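You operate a simulated robot arm through the tools that you are given. There is no shell and no other tool. Be economical: measure what you need, move in short steps, check, and stop when the job is done.

Carry out the task below with a simulated robot arm. There is one attempt and no reset: what you move stays moved.

Task
Clamp the apron, pull off its badge, then free it and lay it on the grey pad.
Fine: the badge goes in the dish; leave the clamp up.

Only the result counts: the job must be done as asked and must still hold three seconds after the hand-in. Knocking over, shifting, dropping, spilling or breaking anything else fails it.

Robot
A 7-joint arm with a two-finger parallel gripper, fixed in place. Base frame: the origin is at the foot of the arm, x ahead of it, y to its left, z up; the work surface is at about z = 0.952. Units: m, degrees, N and s.
With the tool pointing down near the work surface it reaches from about 0.22 to 0.68 m from the base axis. Its first joint turns from -66.0 to 66.0 degrees. Payload 2.4 kg.
The TCP is the grasp point between the finger pads, 0.03 m short of the fingertips. In the tool frame z runs along the fingers and y along their closing line. The gripper opens to 0.094 m. The fingers are 0.028 m wide and 0.01 m thick; the gripper's body (0.05 by 0.096 m) begins 0.055 m behind the TCP.
Orientation is that of the tool frame in the base frame, as [roll, pitch, yaw] about the fixed x, y, z axes, in that order (R = Rz(yaw) Ry(pitch) Rx(roll)). With the fingers straight down and closing along the base's y, the tool's x points along the base's -x, its y along +y and its z along -z.

Tools
- The arm moves only by the tool play_rows. Its argument "steps" is a list of rows, each an object of numbers (a shift or turn left out is 0, a gripper value left out holds the last): "x", "y", "z": the shift along the tool's x, y, z in m; "wx", "wy", "wz": the turn, a rotation vector about the tool's x, y, z in degrees; "grip": the gripper command, from -1 (shut) to 1 (fully open), values between in proportion. In form: [{"x": .., "y": .., "z": .., "wx": .., "wy": .., "wz": .., "grip": ..}, ...]. A call has 1 to 8 rows; each row is the pose to reach, as a shift and turn from the pose commanded when the call began, along the tool's axes at that moment. A row lasts 0.2 s, in which the tool goes at most 0.05 m and 8.6 degrees; a call with a longer step from one row to the next is refused whole, and so is a gripper value outside its range. Where a pose cannot be reached the arm comes as near as it can. A force on the tool above 40 N (or 10 N above the force at the start of the call, whichever is more), or a blocked arm, ends the call early, and 0.2 s more pass. Each finger travels about 0.153 m/s and halts on what it meets, pressing with about 45 N; the grip force reading is that of the motor and also rises with nothing between the fingers. The clock runs only during rows and for 0.2 s after the last one: add rows that repeat a pose to give the fingers time. It gives the time, the measured TCP pose, the force on the tool (base axes), the opening and the grip force at its end, in the units of the frame above (readings bear some noise).
- Cameras (640 x 400 px; columns grow to the right, rows downward): "scene" is fixed at [0.0323, 0.4644, 1.4565]; the picture's right is [-0.83, -0.56, 0.00], its down [-0.26, 0.38, -0.89] and it looks along [0.50, -0.74, -0.46] (base axes); focal length 330 px, centre (320, 200). "wrist" rides on the gripper at [0.076, 0.014, -0.102] in the tool frame; the picture's right is [-0.18, 0.98, 0.00], its down [-0.75, -0.14, -0.64] and it looks along [-0.63, -0.12, 0.77] (tool axes); focal length 243 px, centre (320, 200). There is no depth. A picture from a camera that has moved, and an enlarged one, comes with that camera's place and axes in the base frame and with its lens.
- camera(camera): a new picture of that camera. No time passes.
- inspect(camera, box): a new picture of the part [left, top, right, bottom] of that camera's present view, enlarged. No time passes.
- hand_in(): hands the job in; it is judged then, once.

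Work in short steps. Places have to be worked out from the pictures, the camera data and where the tool is seen: move nearer, look again, correct. Check each grasp and each placing, and mend what went wrong. You have 120 turns and 68 pictures in all, those below and enlarged ones among them. Open the gripper and draw the arm clear of the work before you hand the job in, unless the task says otherwise; then end with one line.

The tools are called after "Emit:" as a command line: name --argument value ..., lists and objects as JSON in quotes. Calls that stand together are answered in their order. play_rows: Moves the arm, as the interface text tells. Its arguments: {"type":"object","properties":{"steps":{"type":"array","items":{"type":"object","properties":{"x":{"type":"number"},"y":{"type":"number"},"z":{"type":"number"},"wx":{"type":"number"},"wy":{"type":"number"},"wz":{"type":"number"},"grip":{"type":"number"}}}}},"required":["steps"]} The other tools are called the same way: camera (camera) takes a picture; inspect (camera, box) takes an enlarged picture of a part of a camera's view; hand_in () hands the job in.

At the start:

```text
t: 0.0
eef_pos: [0.4348, -0.0736, 1.2064]
tool_rot: [179.9, -0.1, 179.9]
ft_force: [0.5, -0.6, -0.5]
grip_width: 0.0937
grip_force: 0.1
```

scene: 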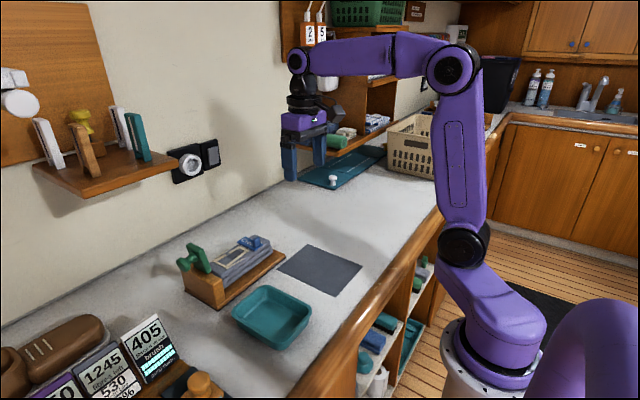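
wrist: 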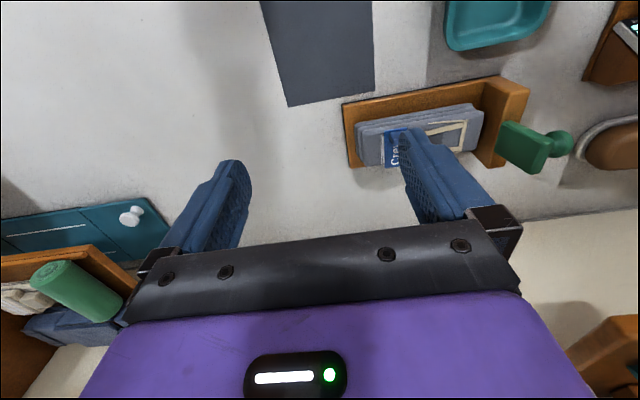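

I'll start by enlarging the work area in both views.

Emit:
inspect --camera "scene" --box '[160, 210, 380, 350]'

Emit:
inspect --camera "wrist" --box '[320, 50, 600, 225]'

```text
2.86 times, centred on (270, 280) of scene
camera zoom: at [0.0323, 0.4644, 1.4565], right [-0.83, -0.56, 0.0], down [-0.26, 0.38, -0.89], along [0.5, -0.74, -0.46], focal length 941 px, centre (463, -29)
```

zoom: 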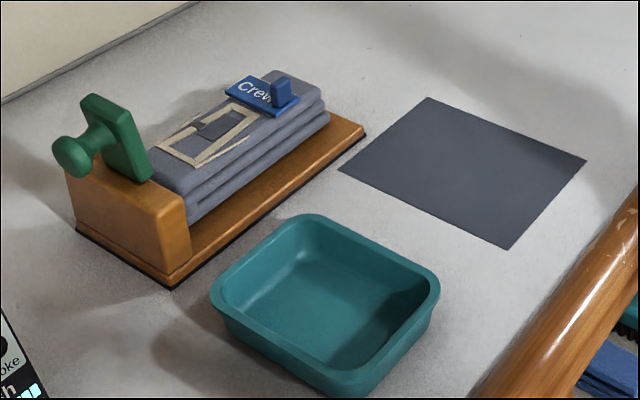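

```text
2.29 times, centred on (460, 138) of wrist
camera zoom: at [0.3593, -0.0606, 1.3079], right [0.18, 0.98, 0.0], down [0.75, -0.14, 0.64], along [0.63, -0.12, -0.77], focal length 555 px, centre (0, 343)
```

zoom: 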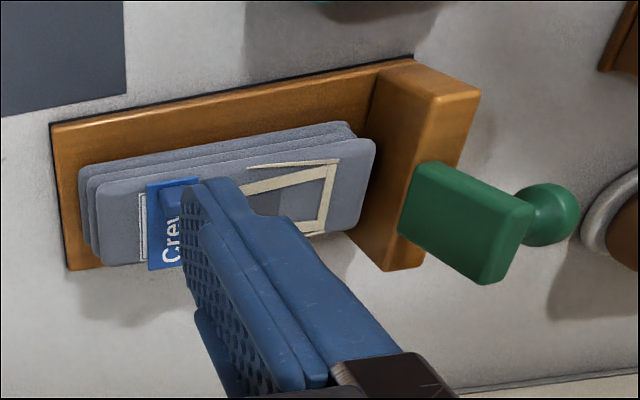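

The fixture looks to be at x 0.48–0.58, y −0.05–0.17, and the pad at x 0.30–0.47, y −0.12–0. I'll move over, keeping height, so the wrist camera can see the clamp between the fingers.

Emit:
play_rows --steps '[{"x": 0.013, "y": 0.04}, {"x": 0.026, "y": 0.08}, {"x": 0.04, "y": 0.12}, {"x": 0.053, "y": 0.16}, {"x": 0.066, "y": 0.19}, {"x": 0.08, "y": 0.22}]'

Emit:
camera --camera "wrist"

Emit:
inspect --camera "scene" --box '[170, 225, 300, 310]'

```text
t: 1.4
eef_pos: [0.3541, 0.145, 1.2063]
tool_rot: [-180.0, 0.0, 179.9]
ft_force: [-0.2, -0.6, -0.3]
grip_width: 0.0943
grip_force: 0.0
```

```text
63 pictures are left
camera wrist: at [0.2785, 0.1579, 1.308], right [0.19, 0.98, 0.0], down [0.75, -0.14, 0.64], along [0.63, -0.12, -0.77], focal length 243 px, centre (320, 200)
```

wrist: 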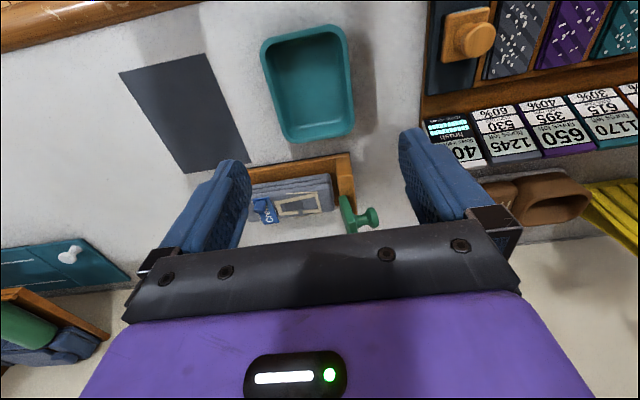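

```text
4.71 times, centred on (235, 268) of scene
camera zoom: at [0.0323, 0.4644, 1.4565], right [-0.83, -0.56, 0.0], down [-0.26, 0.38, -0.89], along [0.5, -0.74, -0.46], focal length 1550 px, centre (720, -118)
```

zoom: 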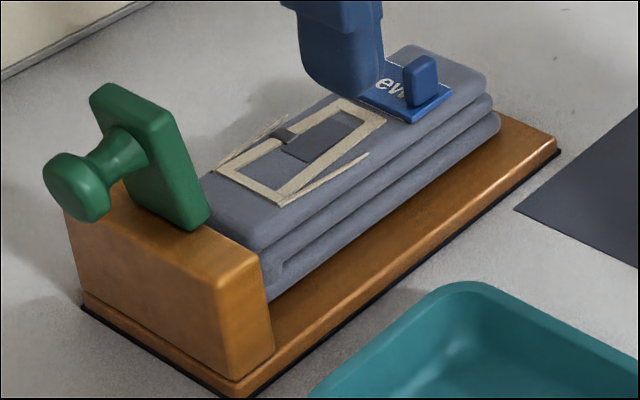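

Zooming in on the fixture and the dish between the fingers.

Emit:
inspect --camera "wrist" --box '[230, 140, 400, 246]'

```text
3.76 times, centred on (315, 193) of wrist
camera zoom: at [0.2785, 0.1579, 1.308], right [0.19, 0.98, 0.0], down [0.75, -0.14, 0.64], along [0.63, -0.12, -0.77], focal length 913 px, centre (339, 226)
```

zoom: 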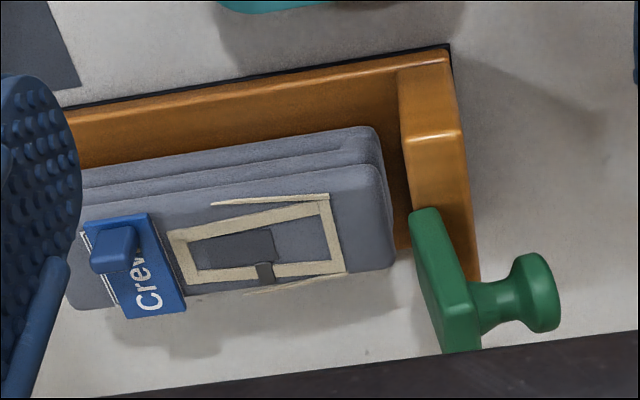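

Knob tip triangulates to about (0.536, 0.190, 1.052), the post top to z≈1.009, with the hinge toward −y. A wall shelf hangs near x≥0.56, z≈1.22, so I tilt the tool 40° (body leaning back to the base), close the fingers and shift to +y of the knob.

Emit:
play_rows --steps '[{"y": 0.02, "wy": -8, "grip": -1}, {"y": 0.04, "wy": -16}, {"y": 0.06, "wy": -24}, {"y": 0.08, "wy": -32}, {"y": 0.095, "wy": -40}, {"y": 0.095, "wy": -40}]'

Emit:
camera --camera "wrist"

Emit:
camera --camera "scene"

```text
t: 2.8
eef_pos: [0.3549, 0.2419, 1.2085]
tool_rot: [179.9, 40.0, 179.9]
ft_force: [0.2, -0.2, 0.4]
grip_width: 0.0
grip_force: 33.3
```

```text
60 pictures are left
camera wrist: at [0.2317, 0.2539, 1.2355], right [0.14, 0.98, 0.12], down [0.16, -0.14, 0.98], along [0.98, -0.12, -0.18], focal length 243 px, centre (320, 200)
```

wrist: 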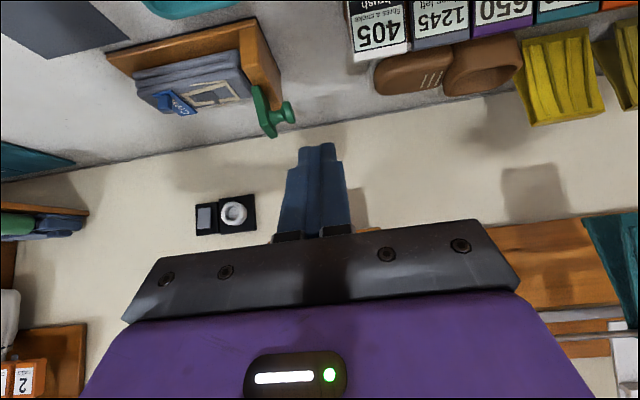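

```text
59 pictures are left
```

scene: 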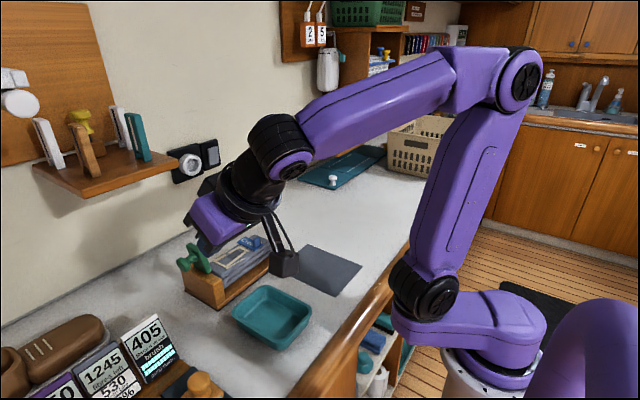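

Path along the tool axis at y≈0.24 clears the knob end (y≈0.20). Advancing to just beside the knob.

Emit:
play_rows --steps '[{"x": -0.009, "z": 0.045}, {"x": -0.018, "z": 0.09}, {"x": -0.027, "z": 0.135}, {"x": -0.036, "z": 0.18}, {"x": -0.045, "z": 0.222}, {"x": -0.045, "z": 0.227}]'

Emit:
camera --camera "wrist"

Emit:
inspect --camera "scene" --box '[130, 200, 330, 325]'

```text
t: 4.2
eef_pos: [0.5351, 0.241, 1.0612]
tool_rot: [179.9, 40.0, 180.0]
ft_force: [0.0, -0.4, 0.6]
grip_width: 0.0
grip_force: 32.8
```

```text
58 pictures are left
camera wrist: at [0.411, 0.2538, 1.0906], right [0.14, 0.98, 0.12], down [0.16, -0.14, 0.98], along [0.98, -0.12, -0.18], focal length 243 px, centre (320, 200)
```

wrist: 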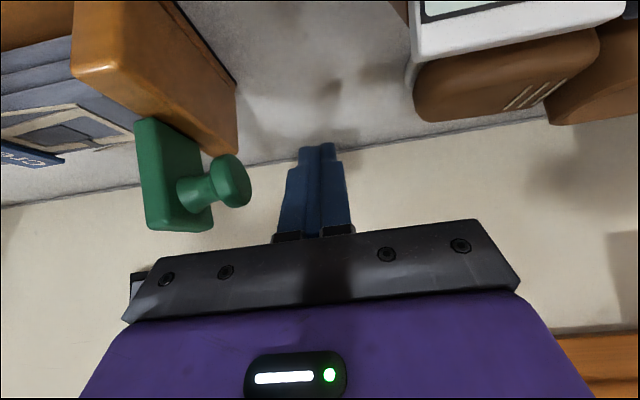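

```text
3.20 times, centred on (230, 262) of scene
camera zoom: at [0.0323, 0.4644, 1.4565], right [-0.83, -0.56, 0.0], down [-0.26, 0.38, -0.89], along [0.5, -0.74, -0.46], focal length 1054 px, centre (608, 0)
```

zoom: 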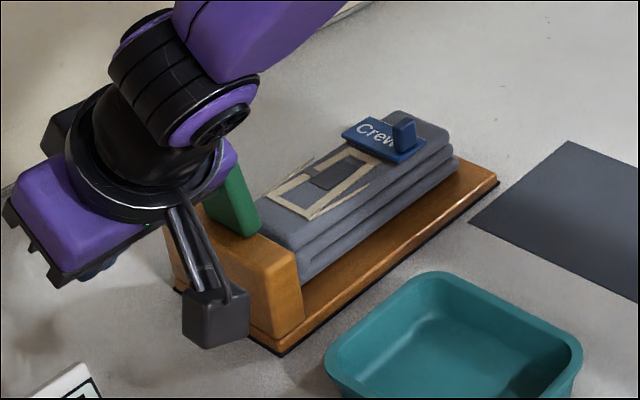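

Knob confirmed at (0.536, 0.19, 1.05); fingers are level with it. Pushing slowly toward −y.

Emit:
play_rows --steps '[{"y": -0.015}, {"y": -0.03}, {"y": -0.04}, {"y": -0.05}, {"y": -0.06}]'

Emit:
camera --camera "wrist"

```text
t: 5.4
eef_pos: [0.5354, 0.1816, 1.0619]
tool_rot: [180.0, 40.0, -180.0]
ft_force: [-2.1, 7.8, 8.4]
grip_width: 0.0
grip_force: 33.2
```

```text
56 pictures are left
camera wrist: at [0.4122, 0.194, 1.0903], right [0.14, 0.98, 0.12], down [0.16, -0.14, 0.98], along [0.98, -0.12, -0.18], focal length 243 px, centre (320, 200)
```

wrist: 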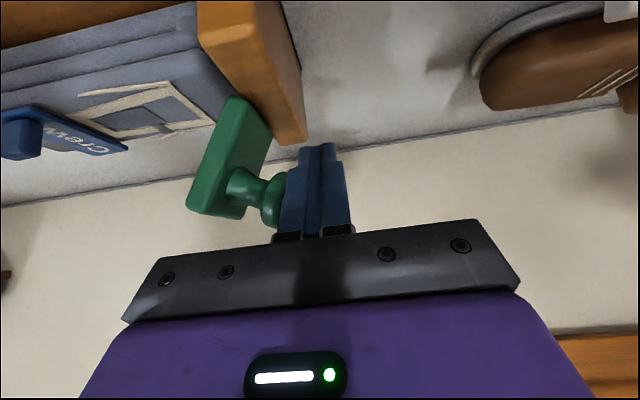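

The lever is rotating toward the apron with about 8 N. Continuing.

Emit:
play_rows --steps '[{"y": -0.01}, {"y": -0.02}, {"y": -0.03}, {"y": -0.04}]'

Emit:
camera --camera "wrist"

```text
t: 6.4
eef_pos: [0.5348, 0.1411, 1.0613]
tool_rot: [-179.9, 40.0, 179.8]
ft_force: [-2.8, 2.7, 0.8]
grip_width: 0.0
grip_force: 32.7
```

```text
55 pictures are left
camera wrist: at [0.412, 0.1542, 1.0899], right [0.14, 0.98, 0.12], down [0.16, -0.14, 0.98], along [0.98, -0.12, -0.18], focal length 243 px, centre (320, 200)
```

wrist: 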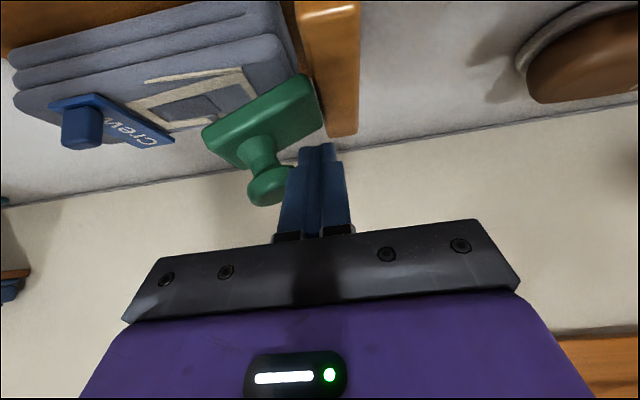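

Nearly down; pushing a bit more.

Emit:
play_rows --steps '[{"y": -0.008}, {"y": -0.016}, {"y": -0.022}, {"y": -0.022}]'

Emit:
camera --camera "wrist"

Emit:
inspect --camera "scene" --box '[170, 215, 310, 305]'

```text
t: 7.4
eef_pos: [0.5338, 0.119, 1.0626]
tool_rot: [-180.0, 40.1, 180.0]
ft_force: [-2.1, 5.9, -5.6]
grip_width: 0.0002
grip_force: 32.6
```

```text
54 pictures are left
camera wrist: at [0.4115, 0.1317, 1.0896], right [0.14, 0.98, 0.12], down [0.16, -0.14, 0.98], along [0.98, -0.12, -0.18], focal length 243 px, centre (320, 200)
```

wrist: 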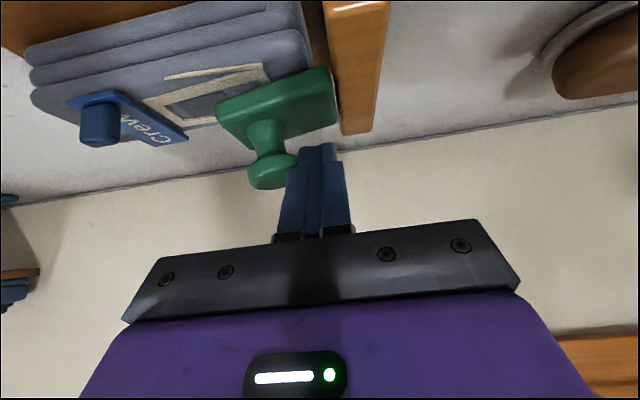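

```text
4.44 times, centred on (240, 260) of scene
camera zoom: at [0.0324, 0.4646, 1.4564], right [-0.83, -0.56, 0.0], down [-0.26, 0.38, -0.89], along [0.5, -0.74, -0.46], focal length 1464 px, centre (676, -67)
```

zoom: 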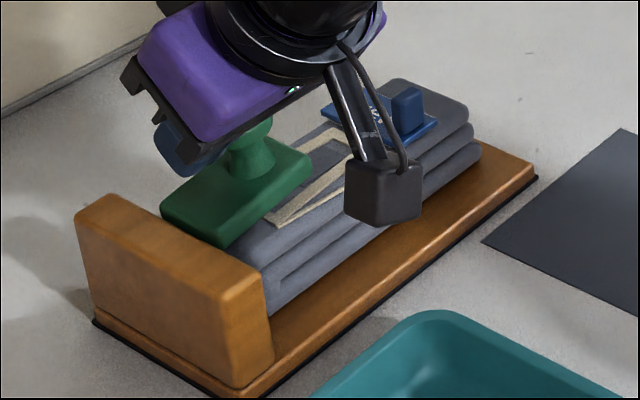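

The plate looks parallel to the apron, but force is still low; a little further push to see whether it's seated.

Emit:
play_rows --steps '[{"y": -0.004}, {"y": -0.008}, {"y": -0.012}, {"y": -0.012}]'

Emit:
inspect --camera "wrist" --box '[0, 0, 400, 250]'

```text
t: 8.4
eef_pos: [0.5347, 0.1084, 1.0613]
tool_rot: [180.0, 39.9, 179.9]
ft_force: [1.7, 8.7, -6.3]
grip_width: 0.0
grip_force: 33.0
```

```text
1.60 times, centred on (200, 125) of wrist
camera zoom: at [0.4117, 0.1204, 1.0897], right [0.14, 0.98, 0.12], down [0.16, -0.14, 0.98], along [0.98, -0.12, -0.18], focal length 388 px, centre (512, 320)
```

zoom: 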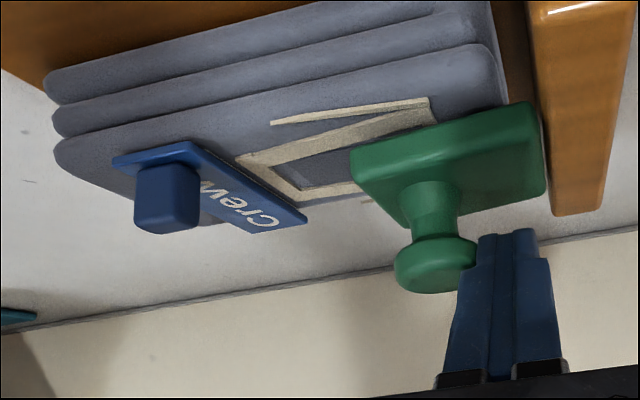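

Emit:
play_rows --steps '[{"y": -0.003}, {"y": -0.006}, {"y": -0.009}, {"y": -0.009}]'

Emit:
inspect --camera "wrist" --box '[0, 0, 400, 250]'

```text
t: 9.4
eef_pos: [0.5353, 0.098, 1.0613]
tool_rot: [-180.0, 40.2, 179.9]
ft_force: [0.8, 8.1, -4.8]
grip_width: 0.0
grip_force: 32.7
```

```text
1.60 times, centred on (200, 125) of wrist
camera zoom: at [0.4116, 0.1111, 1.0897], right [0.14, 0.98, 0.12], down [0.16, -0.14, 0.98], along [0.98, -0.12, -0.18], focal length 388 px, centre (512, 320)
```

zoom: 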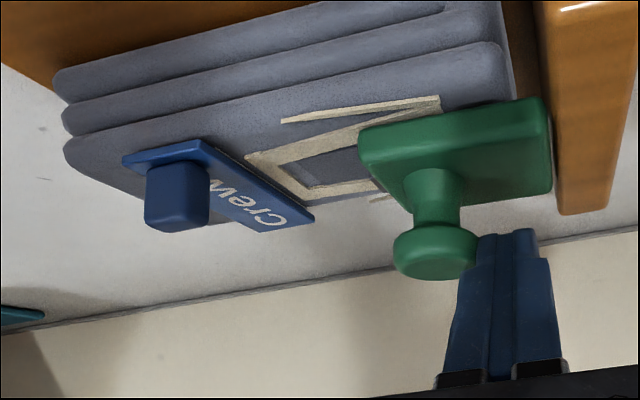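

It's still closing slightly; continuing.

Emit:
play_rows --steps '[{"y": -0.004}, {"y": -0.008}, {"y": -0.012}, {"y": -0.012}]'

Emit:
inspect --camera "wrist" --box '[0, 0, 400, 250]'

Emit:
inspect --camera "scene" --box '[170, 215, 310, 305]'

```text
t: 10.4
eef_pos: [0.534, 0.0863, 1.0625]
tool_rot: [-179.9, 40.1, 180.0]
ft_force: [-0.1, 10.6, -2.0]
grip_width: 0.0
grip_force: 33.1
```

```text
1.60 times, centred on (200, 125) of wrist
camera zoom: at [0.4117, 0.0998, 1.0906], right [0.14, 0.98, 0.12], down [0.16, -0.14, 0.98], along [0.98, -0.12, -0.18], focal length 388 px, centre (512, 320)
```

zoom: 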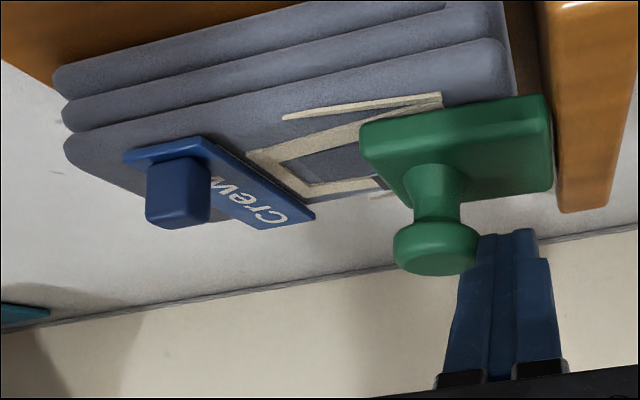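

```text
4.44 times, centred on (240, 260) of scene
camera zoom: at [0.0324, 0.4647, 1.4564], right [-0.83, -0.56, 0.0], down [-0.26, 0.38, -0.89], along [0.5, -0.74, -0.46], focal length 1464 px, centre (676, -67)
```

zoom: 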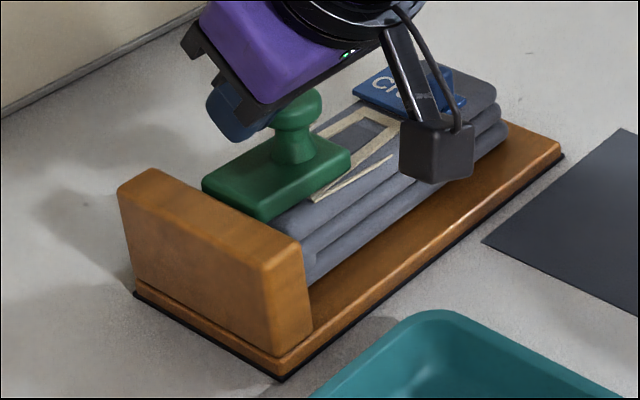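

The plate is down, but the board has slid about 0.03 m toward −y under the last pushes (right corner in the scene moved from ~(286,256) to (295,250) px). I'll put that back later by pushing the board's end; now I back off from the knob and look.

Emit:
play_rows --steps '[{"y": 0.02}, {"y": 0.04}, {"y": 0.04, "z": -0.045}, {"y": 0.04, "z": -0.09}, {"y": 0.02, "z": -0.13}, {"y": -0.02, "z": -0.15}, {"y": -0.06, "z": -0.16}, {"y": -0.1, "z": -0.165}]'

Emit:
camera --camera "wrist"

Emit:
inspect --camera "scene" --box '[170, 225, 300, 310]'

```text
t: 12.2
eef_pos: [0.4291, -0.0147, 1.1882]
tool_rot: [180.0, 40.0, -180.0]
ft_force: [0.5, 0.1, -1.0]
grip_width: 0.0001
grip_force: 32.9
```

```text
48 pictures are left
camera wrist: at [0.305, -0.0023, 1.2157], right [0.14, 0.98, 0.12], down [0.16, -0.14, 0.98], along [0.98, -0.12, -0.18], focal length 243 px, centre (320, 200)
```

wrist: 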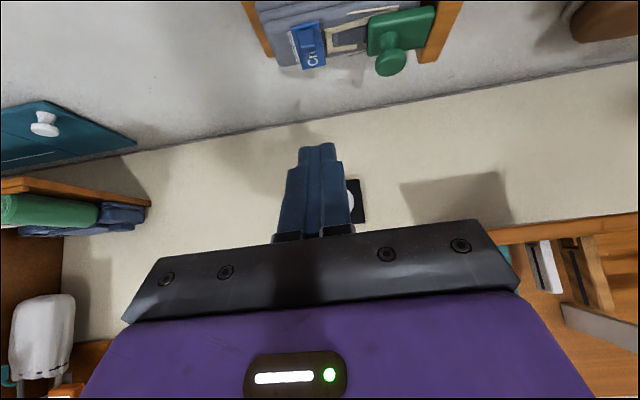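

```text
4.71 times, centred on (235, 268) of scene
camera zoom: at [0.0323, 0.4644, 1.4565], right [-0.83, -0.56, 0.0], down [-0.26, 0.38, -0.89], along [0.5, -0.74, -0.46], focal length 1550 px, centre (720, -118)
```

zoom: 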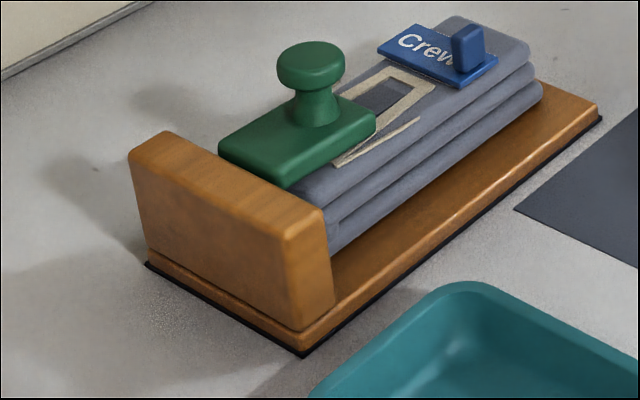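

Board shift is ≈ −0.035 m in y with negligible yaw. Now zoom on the badge.

Emit:
inspect --camera "wrist" --box '[235, 0, 395, 100]'

```text
4.00 times, centred on (315, 50) of wrist
camera zoom: at [0.305, -0.0023, 1.2157], right [0.14, 0.98, 0.12], down [0.16, -0.14, 0.98], along [0.98, -0.12, -0.18], focal length 970 px, centre (340, 800)
```

zoom: 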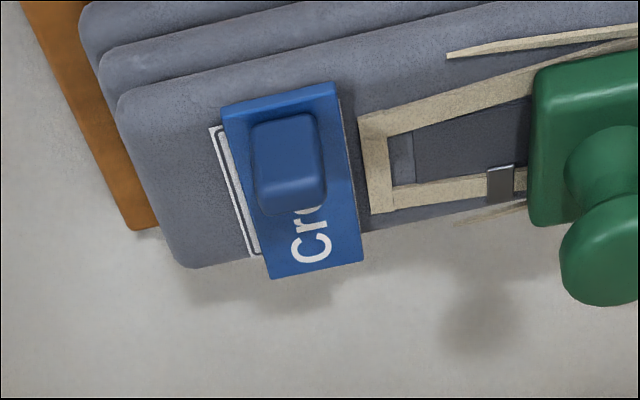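

Peg centre triangulates to (0.519, −0.022, 1.011). Untilting to vertical and half-opening the gripper.

Emit:
play_rows --steps '[{"wy": 8, "grip": 0.1}, {"wy": 16}, {"wy": 24}, {"wy": 32}, {"wy": 40}, {"wy": 40}]'

```text
t: 13.6
eef_pos: [0.4283, -0.0142, 1.1884]
tool_rot: [-180.0, 0.0, 179.9]
ft_force: [0.2, -0.3, 0.4]
grip_width: 0.0518
grip_force: 0.1
```

Moving to above the peg at z≈1.07 for a check.

Emit:
play_rows --steps '[{"x": -0.03, "y": -0.003, "z": 0.03}, {"x": -0.06, "y": -0.006, "z": 0.06}, {"x": -0.091, "y": -0.008, "z": 0.09}, {"x": -0.091, "y": -0.008, "z": 0.118}, {"x": -0.091, "y": -0.008, "z": 0.118}]'

Emit:
camera --camera "wrist"

Emit:
inspect --camera "scene" --box '[200, 200, 330, 285]'

```text
t: 14.8
eef_pos: [0.5198, -0.0253, 1.0699]
tool_rot: [180.0, 0.0, -180.0]
ft_force: [0.7, 0.2, 1.1]
grip_width: 0.0515
grip_force: 0.1
```

```text
45 pictures are left
camera wrist: at [0.4443, -0.0116, 1.1713], right [0.18, 0.98, 0.0], down [0.75, -0.14, 0.64], along [0.63, -0.12, -0.77], focal length 243 px, centre (320, 200)
```

wrist: 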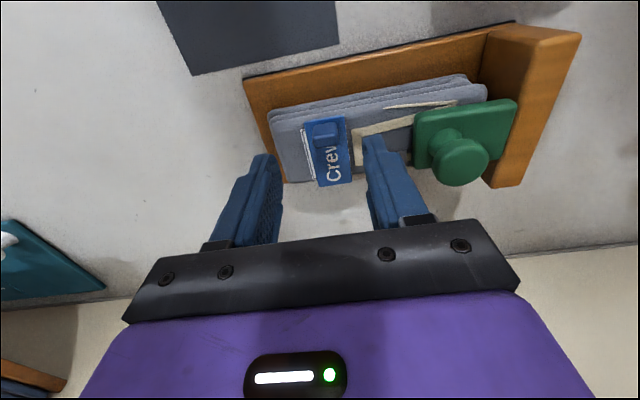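

```text
4.71 times, centred on (265, 242) of scene
camera zoom: at [0.0323, 0.4644, 1.4565], right [-0.83, -0.56, 0.0], down [-0.26, 0.38, -0.89], along [0.5, -0.74, -0.46], focal length 1550 px, centre (579, 0)
```

zoom: 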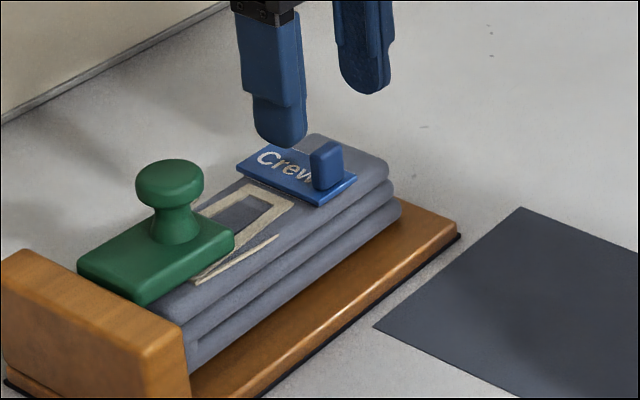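

Aligned; badge top is near z≈1.000, peg top ≈1.02. Lowering to TCP z≈1.035 and closing.

Emit:
play_rows --steps '[{"x": 0.002, "y": 0.003, "z": 0.012}, {"x": 0.002, "y": 0.003, "z": 0.024}, {"x": 0.002, "y": 0.003, "z": 0.036}, {"x": 0.002, "y": 0.003, "z": 0.036}]'

Emit:
inspect --camera "scene" --box '[200, 200, 330, 285]'

Emit:
inspect --camera "wrist" --box '[200, 60, 480, 235]'

```text
t: 15.8
eef_pos: [0.5169, -0.0197, 1.0347]
tool_rot: [-179.9, 0.2, -180.0]
ft_force: [0.5, 0.3, -0.5]
grip_width: 0.0516
grip_force: 0.1
```

```text
4.71 times, centred on (265, 242) of scene
camera zoom: at [0.0323, 0.4644, 1.4565], right [-0.83, -0.56, 0.0], down [-0.26, 0.38, -0.89], along [0.5, -0.74, -0.46], focal length 1550 px, centre (579, 0)
```

zoom: 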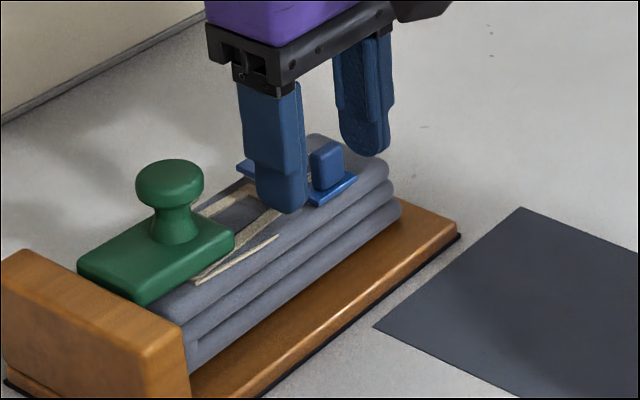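

```text
2.29 times, centred on (340, 148) of wrist
camera zoom: at [0.4425, -0.0063, 1.1359], right [0.18, 0.98, 0.0], down [0.75, -0.14, 0.64], along [0.63, -0.12, -0.77], focal length 555 px, centre (274, 320)
```

zoom: 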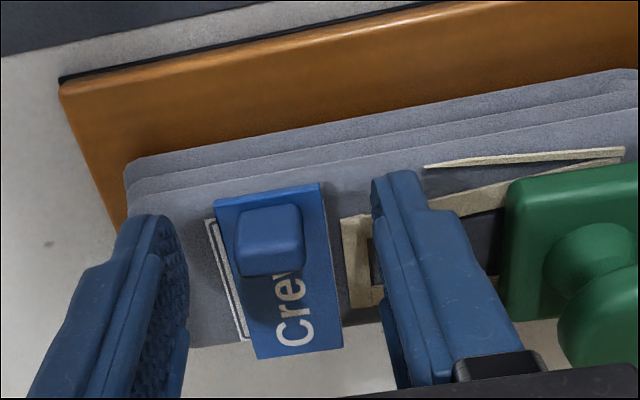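

Peg sits at (0.516, −0.022) between the tips. Closing.

Emit:
play_rows --steps '[{"y": -0.002}, {"y": -0.002, "grip": -0.6}, {"y": -0.002, "grip": -1}, {"y": -0.002, "grip": -1}]'

Emit:
inspect --camera "wrist" --box '[200, 60, 480, 235]'

```text
t: 16.8
eef_pos: [0.5181, -0.0207, 1.034]
tool_rot: [179.9, 0.0, -180.0]
ft_force: [0.0, 1.3, 0.1]
grip_width: 0.0156
grip_force: 44.5
```

```text
2.29 times, centred on (340, 148) of wrist
camera zoom: at [0.4428, -0.0077, 1.1358], right [0.18, 0.98, 0.0], down [0.75, -0.14, 0.64], along [0.63, -0.12, -0.77], focal length 555 px, centre (274, 320)
```

zoom: 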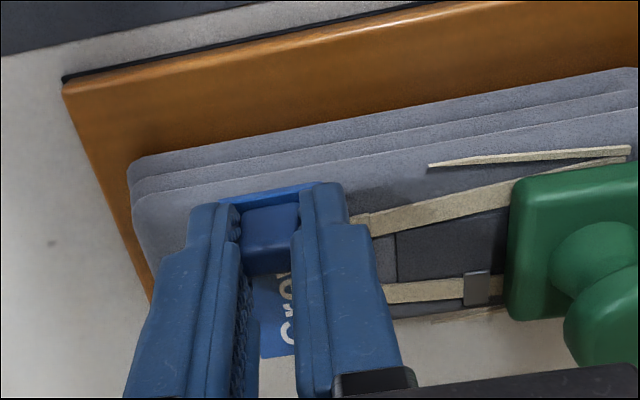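

Peg gripped (15.6 mm). Pulling straight up slowly.

Emit:
play_rows --steps '[{"z": -0.004}, {"z": -0.008}, {"z": -0.014}, {"z": -0.022}, {"z": -0.03}]'

Emit:
inspect --camera "scene" --box '[170, 225, 300, 310]'

```text
t: 18.0
eef_pos: [0.5173, -0.0206, 1.0657]
tool_rot: [179.9, 0.0, -180.0]
ft_force: [0.8, -0.1, 0.1]
grip_width: 0.0
grip_force: 32.7
```

```text
4.71 times, centred on (235, 268) of scene
camera zoom: at [0.0323, 0.4644, 1.4565], right [-0.83, -0.56, 0.0], down [-0.26, 0.38, -0.89], along [0.5, -0.74, -0.46], focal length 1550 px, centre (720, -118)
```

zoom: 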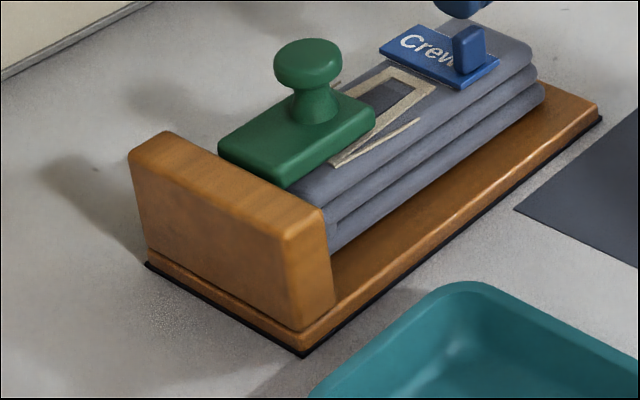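

The fingers slipped off the peg's top. I'll regrip deeper, down until the tips nearly touch the badge plate.

Emit:
play_rows --steps '[{"grip": -0.2}, {"grip": -0.2, "y": -0.001, "z": 0.012}, {"y": -0.001, "z": 0.024}, {"y": -0.001, "z": 0.032}, {"y": -0.001, "z": 0.037}, {"y": -0.001, "z": 0.04}]'

Emit:
inspect --camera "scene" --box '[220, 205, 300, 258]'

```text
t: 19.4
eef_pos: [0.5179, -0.0222, 1.0272]
tool_rot: [-180.0, 0.1, -179.9]
ft_force: [-11.1, 0.7, 31.8]
grip_width: 0.0378
grip_force: 0.1
```

```text
7.55 times, centred on (260, 232) of scene
camera zoom: at [0.0314, 0.4644, 1.4565], right [-0.83, -0.56, 0.0], down [-0.26, 0.38, -0.89], along [0.5, -0.74, -0.46], focal length 2486 px, centre (773, -38)
```

zoom: 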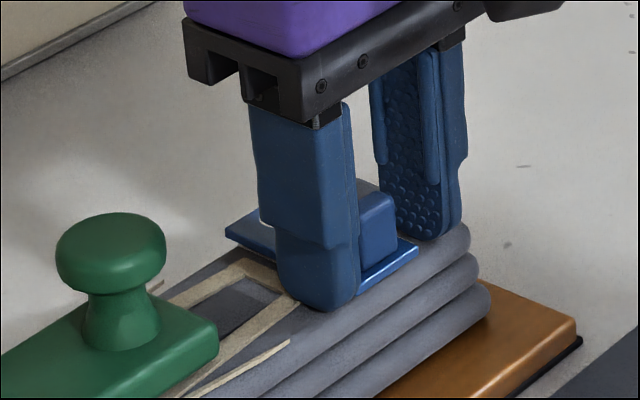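

Tips bottom out on the apron at TCP z≈1.027. Raising to ~1.031 and closing there, as deep as possible.

Emit:
play_rows --steps '[{"z": -0.0055}, {"z": -0.0055, "grip": -1}, {"z": -0.0055, "grip": -1}, {"z": -0.0055}]'

Emit:
inspect --camera "scene" --box '[220, 205, 300, 258]'

```text
t: 20.4
eef_pos: [0.5176, -0.0206, 1.0289]
tool_rot: [180.0, 0.1, 179.9]
ft_force: [0.4, -0.3, -2.1]
grip_width: 0.0277
grip_force: 45.2
```

```text
7.55 times, centred on (260, 232) of scene
camera zoom: at [0.0324, 0.4644, 1.4565], right [-0.83, -0.56, 0.0], down [-0.26, 0.38, -0.89], along [0.5, -0.74, -0.46], focal length 2486 px, centre (773, -38)
```

zoom: 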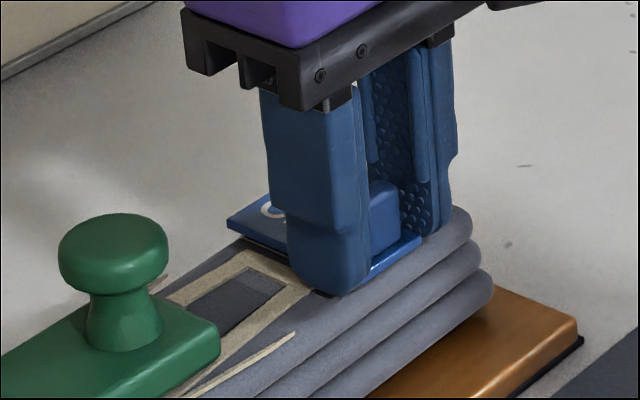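

It grips the badge plate's own edges (27.7 mm wide) at z≈1.029. Trying a slow pull from here.

Emit:
play_rows --steps '[{"z": -0.002}, {"z": -0.003}, {"z": -0.004}]'

```text
t: 21.2
eef_pos: [0.5182, -0.0213, 1.0337]
tool_rot: [-180.0, 0.1, 179.9]
ft_force: [-0.1, 0.1, -0.7]
grip_width: 0.0279
grip_force: 45.4
```

Rose 5 mm with the grip width unchanged – looking.

Emit:
inspect --camera "scene" --box '[220, 205, 300, 258]'

```text
7.55 times, centred on (260, 232) of scene
camera zoom: at [0.0323, 0.4644, 1.4565], right [-0.83, -0.56, 0.0], down [-0.26, 0.38, -0.89], along [0.5, -0.74, -0.46], focal length 2486 px, centre (773, -38)
```

zoom: 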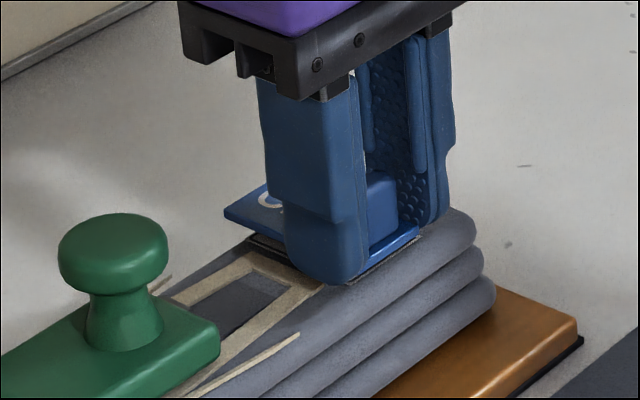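

The badge has come off the velcro patch and is in the grip. Lifting on.

Emit:
play_rows --steps '[{"z": -0.01}, {"z": -0.03}, {"z": -0.055}, {"z": -0.08}, {"z": -0.08}]'

Emit:
camera --camera "wrist"

Emit:
camera --camera "scene"

```text
t: 22.4
eef_pos: [0.5173, -0.0234, 1.1115]
tool_rot: [-180.0, 0.0, 180.0]
ft_force: [0.5, 0.1, -0.1]
grip_width: 0.0276
grip_force: 44.7
```

```text
36 pictures are left
camera wrist: at [0.4423, -0.0097, 1.2139], right [0.18, 0.98, 0.0], down [0.75, -0.14, 0.64], along [0.63, -0.12, -0.77], focal length 243 px, centre (320, 200)
```

wrist: 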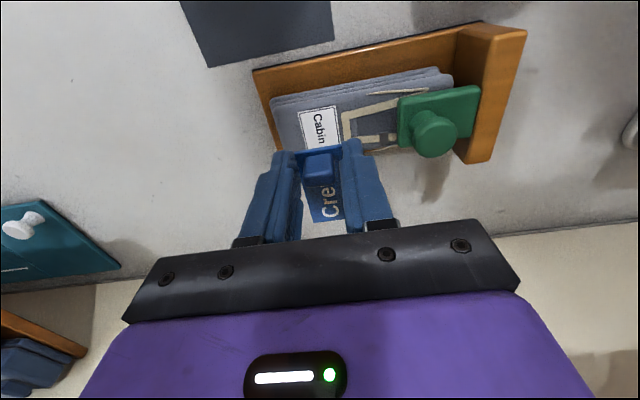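

```text
35 pictures are left
```

scene: 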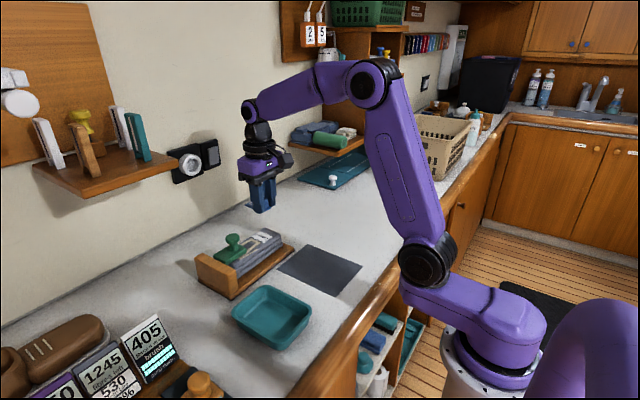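

Badge is held firmly. Dish centre computes to (0.367, 0.131); the badge extends ~2 cm ahead of the grip, so I go to TCP (0.347, 0.131) at this height.

Emit:
play_rows --steps '[{"x": 0.028, "y": 0.026}, {"x": 0.057, "y": 0.052}, {"x": 0.085, "y": 0.078}, {"x": 0.113, "y": 0.104}, {"x": 0.142, "y": 0.13}, {"x": 0.17, "y": 0.154}, {"x": 0.17, "y": 0.154}]'

Emit:
camera --camera "wrist"

Emit:
inspect --camera "scene" --box '[200, 220, 340, 360]'

```text
t: 24.0
eef_pos: [0.3452, 0.1331, 1.1136]
tool_rot: [-180.0, 0.0, -180.0]
ft_force: [0.0, 1.4, 0.1]
grip_width: 0.0278
grip_force: 45.2
```

```text
34 pictures are left
camera wrist: at [0.2704, 0.1462, 1.2155], right [0.18, 0.98, 0.0], down [0.75, -0.14, 0.64], along [0.63, -0.12, -0.77], focal length 243 px, centre (320, 200)
```

wrist: 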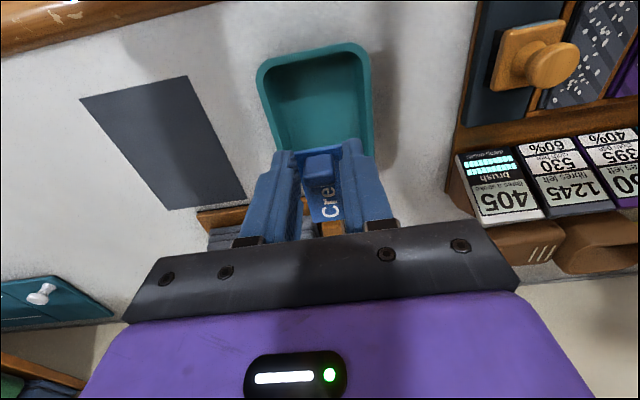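

```text
2.86 times, centred on (270, 290) of scene
camera zoom: at [0.0323, 0.4644, 1.4565], right [-0.83, -0.56, 0.0], down [-0.26, 0.38, -0.89], along [0.5, -0.74, -0.46], focal length 941 px, centre (463, -57)
```

zoom: 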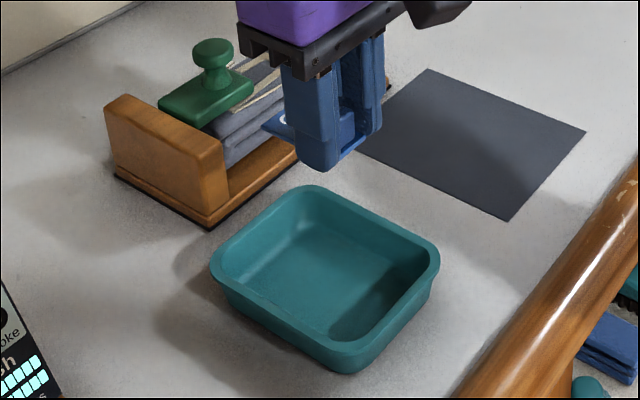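

Dish centre ≈ (0.363, 0.136), rim z≈0.985. Small correction and lower until the badge is about 5 mm above the dish floor.

Emit:
play_rows --steps '[{"x": 0.004, "y": 0.003, "z": 0.03}, {"x": 0.004, "y": 0.003, "z": 0.065}, {"x": 0.004, "y": 0.003, "z": 0.095}, {"x": 0.004, "y": 0.003, "z": 0.11}, {"x": 0.004, "y": 0.003, "z": 0.118}, {"x": 0.004, "y": 0.003, "z": 0.118}]'

Emit:
inspect --camera "scene" --box '[220, 260, 330, 360]'

```text
t: 25.4
eef_pos: [0.3456, 0.1374, 0.9952]
tool_rot: [180.0, 0.0, -180.0]
ft_force: [-0.1, -1.0, -0.1]
grip_width: 0.0273
grip_force: 44.7
```

```text
4.00 times, centred on (275, 310) of scene
camera zoom: at [0.0323, 0.4644, 1.4565], right [-0.83, -0.56, 0.0], down [-0.26, 0.38, -0.89], along [0.5, -0.74, -0.46], focal length 1318 px, centre (500, -240)
```

zoom: 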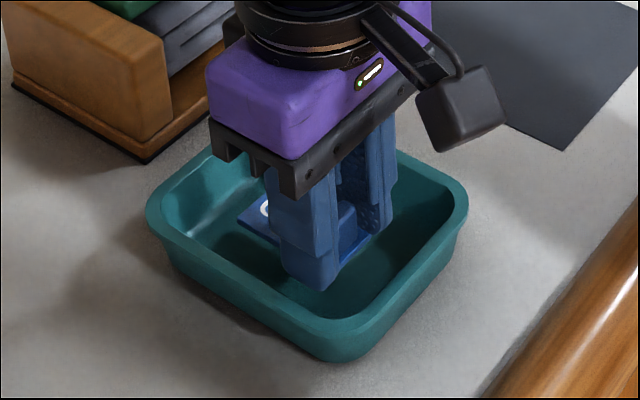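

Badge is well inside the dish. Open a little, then rise.

Emit:
play_rows --steps '[{"z": 0.004}, {"z": 0.004, "grip": -0.15}, {"z": 0.004, "grip": -0.15}, {"z": -0.02}, {"z": -0.06}, {"z": -0.1}, {"z": -0.14}]'

Emit:
inspect --camera "scene" --box '[170, 220, 330, 360]'

```text
t: 27.0
eef_pos: [0.3434, 0.1368, 1.1354]
tool_rot: [180.0, 0.0, 179.9]
ft_force: [-0.4, 0.4, -0.4]
grip_width: 0.0397
grip_force: 0.1
```

```text
2.86 times, centred on (250, 290) of scene
camera zoom: at [0.0323, 0.4644, 1.4565], right [-0.83, -0.56, 0.0], down [-0.26, 0.38, -0.89], along [0.5, -0.74, -0.46], focal length 941 px, centre (520, -57)
```

zoom: 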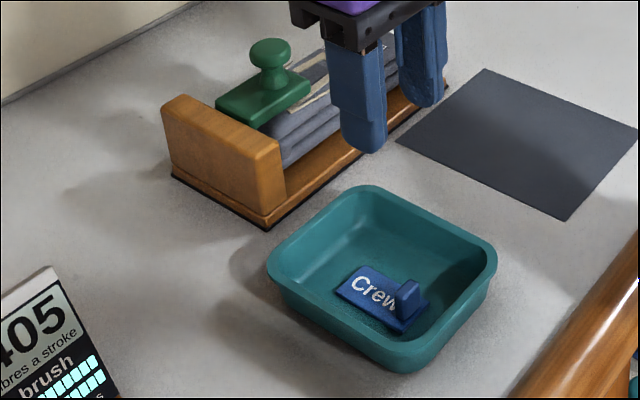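

Badge is lying in the dish. The knob now triangulates to (0.540, 0.060, 1.037), hinge ≈ (y 0.115, z 0.997). I'll tilt again with fingers closed and get to the −y side of the knob to push it back up toward +y.

Emit:
play_rows --steps '[{"y": -0.025, "wy": -8, "grip": -1}, {"y": -0.05, "wy": -16, "z": -0.01}, {"y": -0.075, "wy": -24, "z": -0.02}, {"y": -0.1, "wy": -32, "z": -0.03}, {"y": -0.132, "wy": -40, "z": -0.03}, {"y": -0.132, "wy": -40, "z": -0.03}]'

```text
t: 28.4
eef_pos: [0.3435, 0.0061, 1.165]
tool_rot: [-180.0, 40.2, 180.0]
ft_force: [-0.3, -0.8, -0.4]
grip_width: 0.0
grip_force: 33.0
```

Emit:
play_rows --steps '[{"x": -0.015, "z": 0.043}, {"x": -0.03, "z": 0.086}, {"x": -0.045, "z": 0.128}, {"x": -0.06, "z": 0.17}, {"x": -0.071, "z": 0.202}, {"x": -0.071, "z": 0.202}]'

Emit:
camera --camera "wrist"

```text
t: 29.8
eef_pos: [0.5276, 0.005, 1.0579]
tool_rot: [-180.0, 40.2, 179.9]
ft_force: [0.9, -0.5, 0.7]
grip_width: 0.0001
grip_force: 33.2
```

```text
30 pictures are left
camera wrist: at [0.4057, 0.0172, 1.0851], right [0.14, 0.98, 0.12], down [0.16, -0.14, 0.98], along [0.98, -0.12, -0.18], focal length 243 px, centre (320, 200)
```

wrist: 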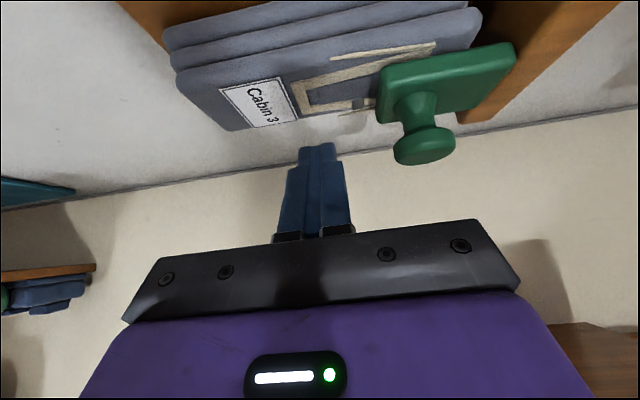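

Head is level with the fingertips; lowering 4 mm and pushing +y in small increments.

Emit:
play_rows --steps '[{"x": 0.0026, "z": 0.0031, "y": 0.015}, {"x": 0.0026, "z": 0.0031, "y": 0.027}, {"x": 0.0026, "z": 0.0031, "y": 0.035}, {"x": 0.0026, "z": 0.0031, "y": 0.042}, {"x": 0.0026, "z": 0.0031, "y": 0.048}]'

Emit:
camera --camera "wrist"

```text
t: 31.0
eef_pos: [0.5286, 0.0502, 1.0538]
tool_rot: [179.9, 40.2, 179.7]
ft_force: [2.4, -15.2, 6.7]
grip_width: 0.0002
grip_force: 32.7
```

```text
29 pictures are left
camera wrist: at [0.4056, 0.0632, 1.0814], right [0.14, 0.98, 0.12], down [0.16, -0.14, 0.98], along [0.98, -0.12, -0.18], focal length 243 px, centre (320, 200)
```

wrist: 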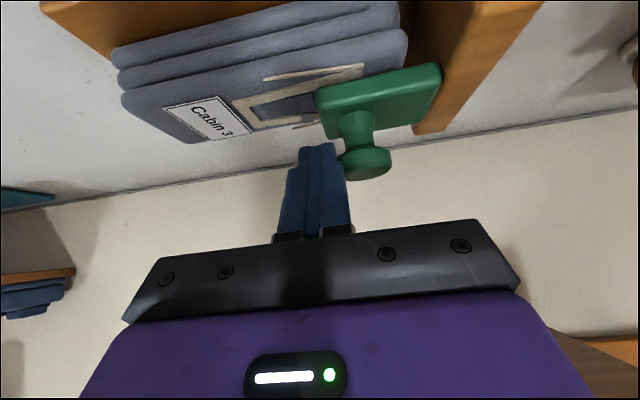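

Emit:
play_rows --steps '[{"y": 0.005}, {"y": 0.01}, {"y": 0.015}]'

Emit:
inspect --camera "scene" --box '[170, 225, 300, 310]'

Emit:
inspect --camera "wrist" --box '[100, 0, 500, 250]'

```text
t: 31.8
eef_pos: [0.5279, 0.0641, 1.0517]
tool_rot: [179.9, 40.0, 179.7]
ft_force: [-3.8, -20.1, 9.0]
grip_width: 0.0
grip_force: 33.1
```

```text
4.71 times, centred on (235, 268) of scene
camera zoom: at [0.032, 0.4637, 1.4567], right [-0.83, -0.56, 0.0], down [-0.26, 0.38, -0.89], along [0.5, -0.74, -0.46], focal length 1550 px, centre (720, -118)
```

zoom: 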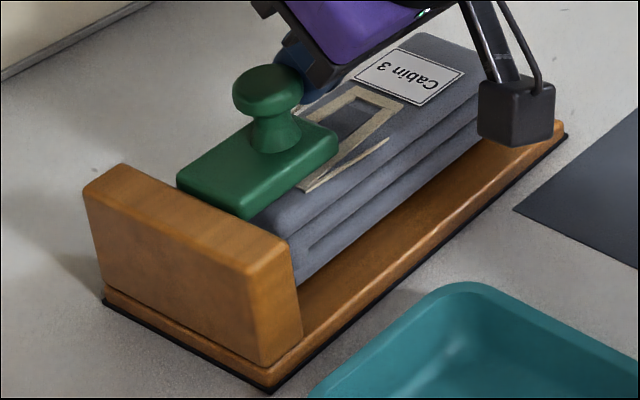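

```text
1.60 times, centred on (300, 125) of wrist
camera zoom: at [0.4048, 0.078, 1.0807], right [0.15, 0.98, 0.12], down [0.17, -0.14, 0.98], along [0.98, -0.12, -0.18], focal length 388 px, centre (352, 320)
```

zoom: 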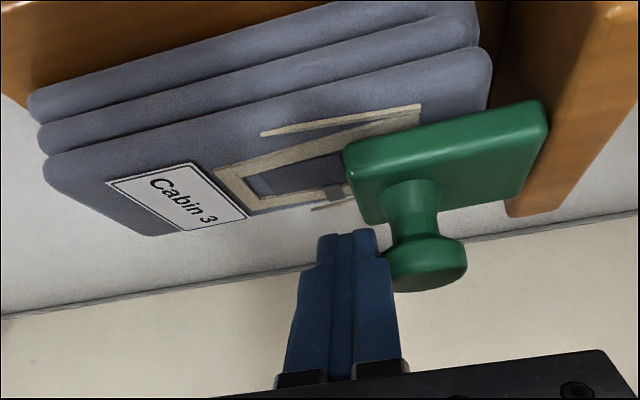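

Pushing horizontally mostly slides the board (now back nearly to place but yawed a few degrees); lever only opened ~10–15°. Better to lift the knob: I'll grip its head with the fingers closing along x so it can pivot in the pads while I follow the arc. Backing off first.

Emit:
play_rows --steps '[{"y": -0.02}, {"y": -0.04}, {"y": -0.05, "z": -0.045}, {"y": -0.06, "z": -0.09}, {"y": -0.06, "z": -0.135}, {"y": -0.06, "z": -0.18}, {"y": -0.06, "z": -0.18, "grip": 0.3}]'

Emit:
inspect --camera "scene" --box '[170, 225, 300, 310]'

Emit:
camera --camera "wrist"

```text
t: 33.4
eef_pos: [0.4119, 0.0041, 1.1899]
tool_rot: [180.0, 40.1, -179.9]
ft_force: [-0.3, 0.4, 0.5]
grip_width: 0.061
grip_force: 0.1
```

```text
4.71 times, centred on (235, 268) of scene
camera zoom: at [0.0323, 0.4644, 1.4565], right [-0.83, -0.56, 0.0], down [-0.26, 0.38, -0.89], along [0.5, -0.74, -0.46], focal length 1550 px, centre (720, -118)
```

zoom: 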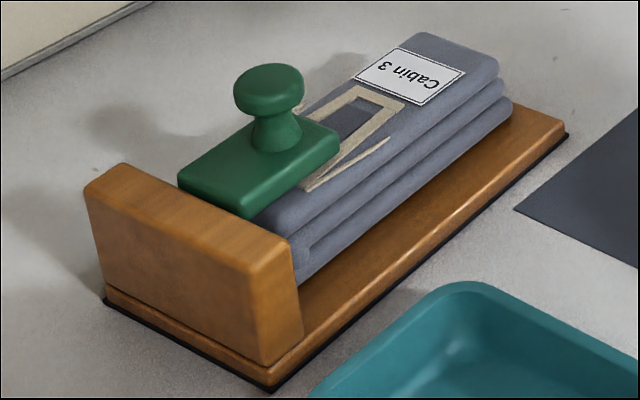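

```text
25 pictures are left
camera wrist: at [0.2892, 0.0167, 1.2187], right [0.14, 0.98, 0.12], down [0.16, -0.14, 0.98], along [0.98, -0.12, -0.18], focal length 243 px, centre (320, 200)
```

wrist: 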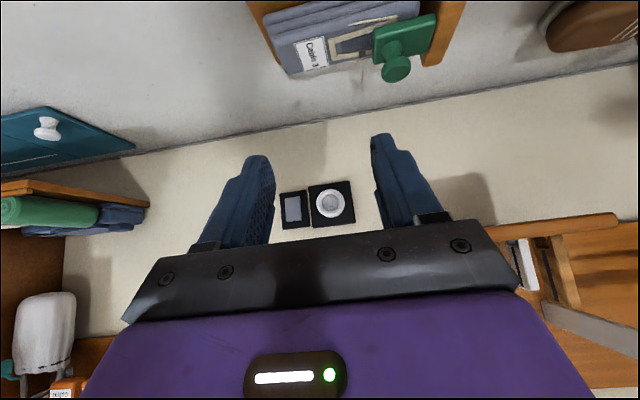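

Lever has settled closed again; knob head at (0.538, 0.086, 1.038), hinge ≈ (y 0.141, z 0.997). Rotating the tilted tool +90° about the vertical in two calls.

Emit:
play_rows --steps '[{"wx": -5.14, "wz": -6.13}, {"wx": -10.29, "wz": -12.26}, {"wx": -15.43, "wz": -18.38}, {"wx": -20.58, "wz": -24.51}, {"wx": -25.72, "wz": -30.64}, {"wx": -30.86, "wz": -36.77}, {"wx": -36.0, "wz": -42.9}, {"wx": -41.15, "wz": -49.02}]'

Emit:
play_rows --steps '[{"wx": -5.14, "wz": -6.13}, {"wx": -10.29, "wz": -12.26}, {"wx": -15.43, "wz": -18.38}, {"wx": -16.72, "wz": -19.92}, {"wx": -16.72, "wz": -19.92}]'

```text
t: 35.2
eef_pos: [0.4108, 0.0059, 1.1902]
tool_rot: [180.0, 40.1, -115.9]
ft_force: [0.6, -1.0, 0.0]
grip_width: 0.0613
grip_force: 0.0
```

```text
t: 36.4
eef_pos: [0.4123, 0.006, 1.1901]
tool_rot: [-179.9, 40.0, -89.9]
ft_force: [0.4, 0.2, 0.7]
grip_width: 0.0612
grip_force: 0.1
```

Orientation is as wanted. Moving to a pre-grasp 6 cm back along the approach.

Emit:
play_rows --steps '[{"x": 0.009, "y": -0.031, "z": 0.024}, {"x": 0.018, "y": -0.063, "z": 0.048}, {"x": 0.027, "y": -0.094, "z": 0.072}, {"x": 0.0363, "y": -0.126, "z": 0.096}, {"x": 0.0363, "y": -0.126, "z": 0.096}]'

Emit:
camera --camera "wrist"

```text
t: 37.6
eef_pos: [0.5364, 0.0384, 1.0937]
tool_rot: [-179.9, 40.0, -90.0]
ft_force: [0.9, -0.1, 0.5]
grip_width: 0.0611
grip_force: 0.1
```

```text
24 pictures are left
camera wrist: at [0.5233, -0.0872, 1.1221], right [-0.98, 0.14, 0.12], down [0.14, 0.16, 0.98], along [0.12, 0.98, -0.18], focal length 243 px, centre (320, 200)
```

wrist: 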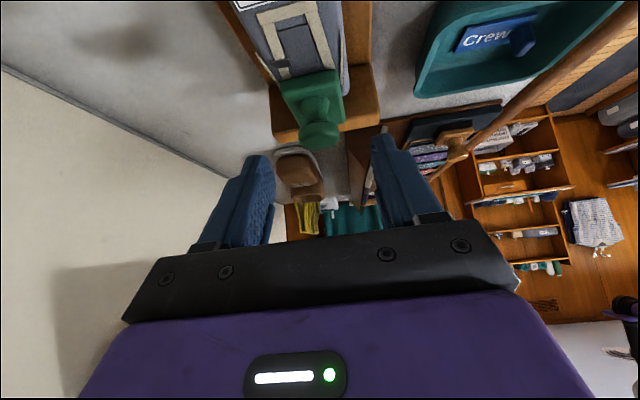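

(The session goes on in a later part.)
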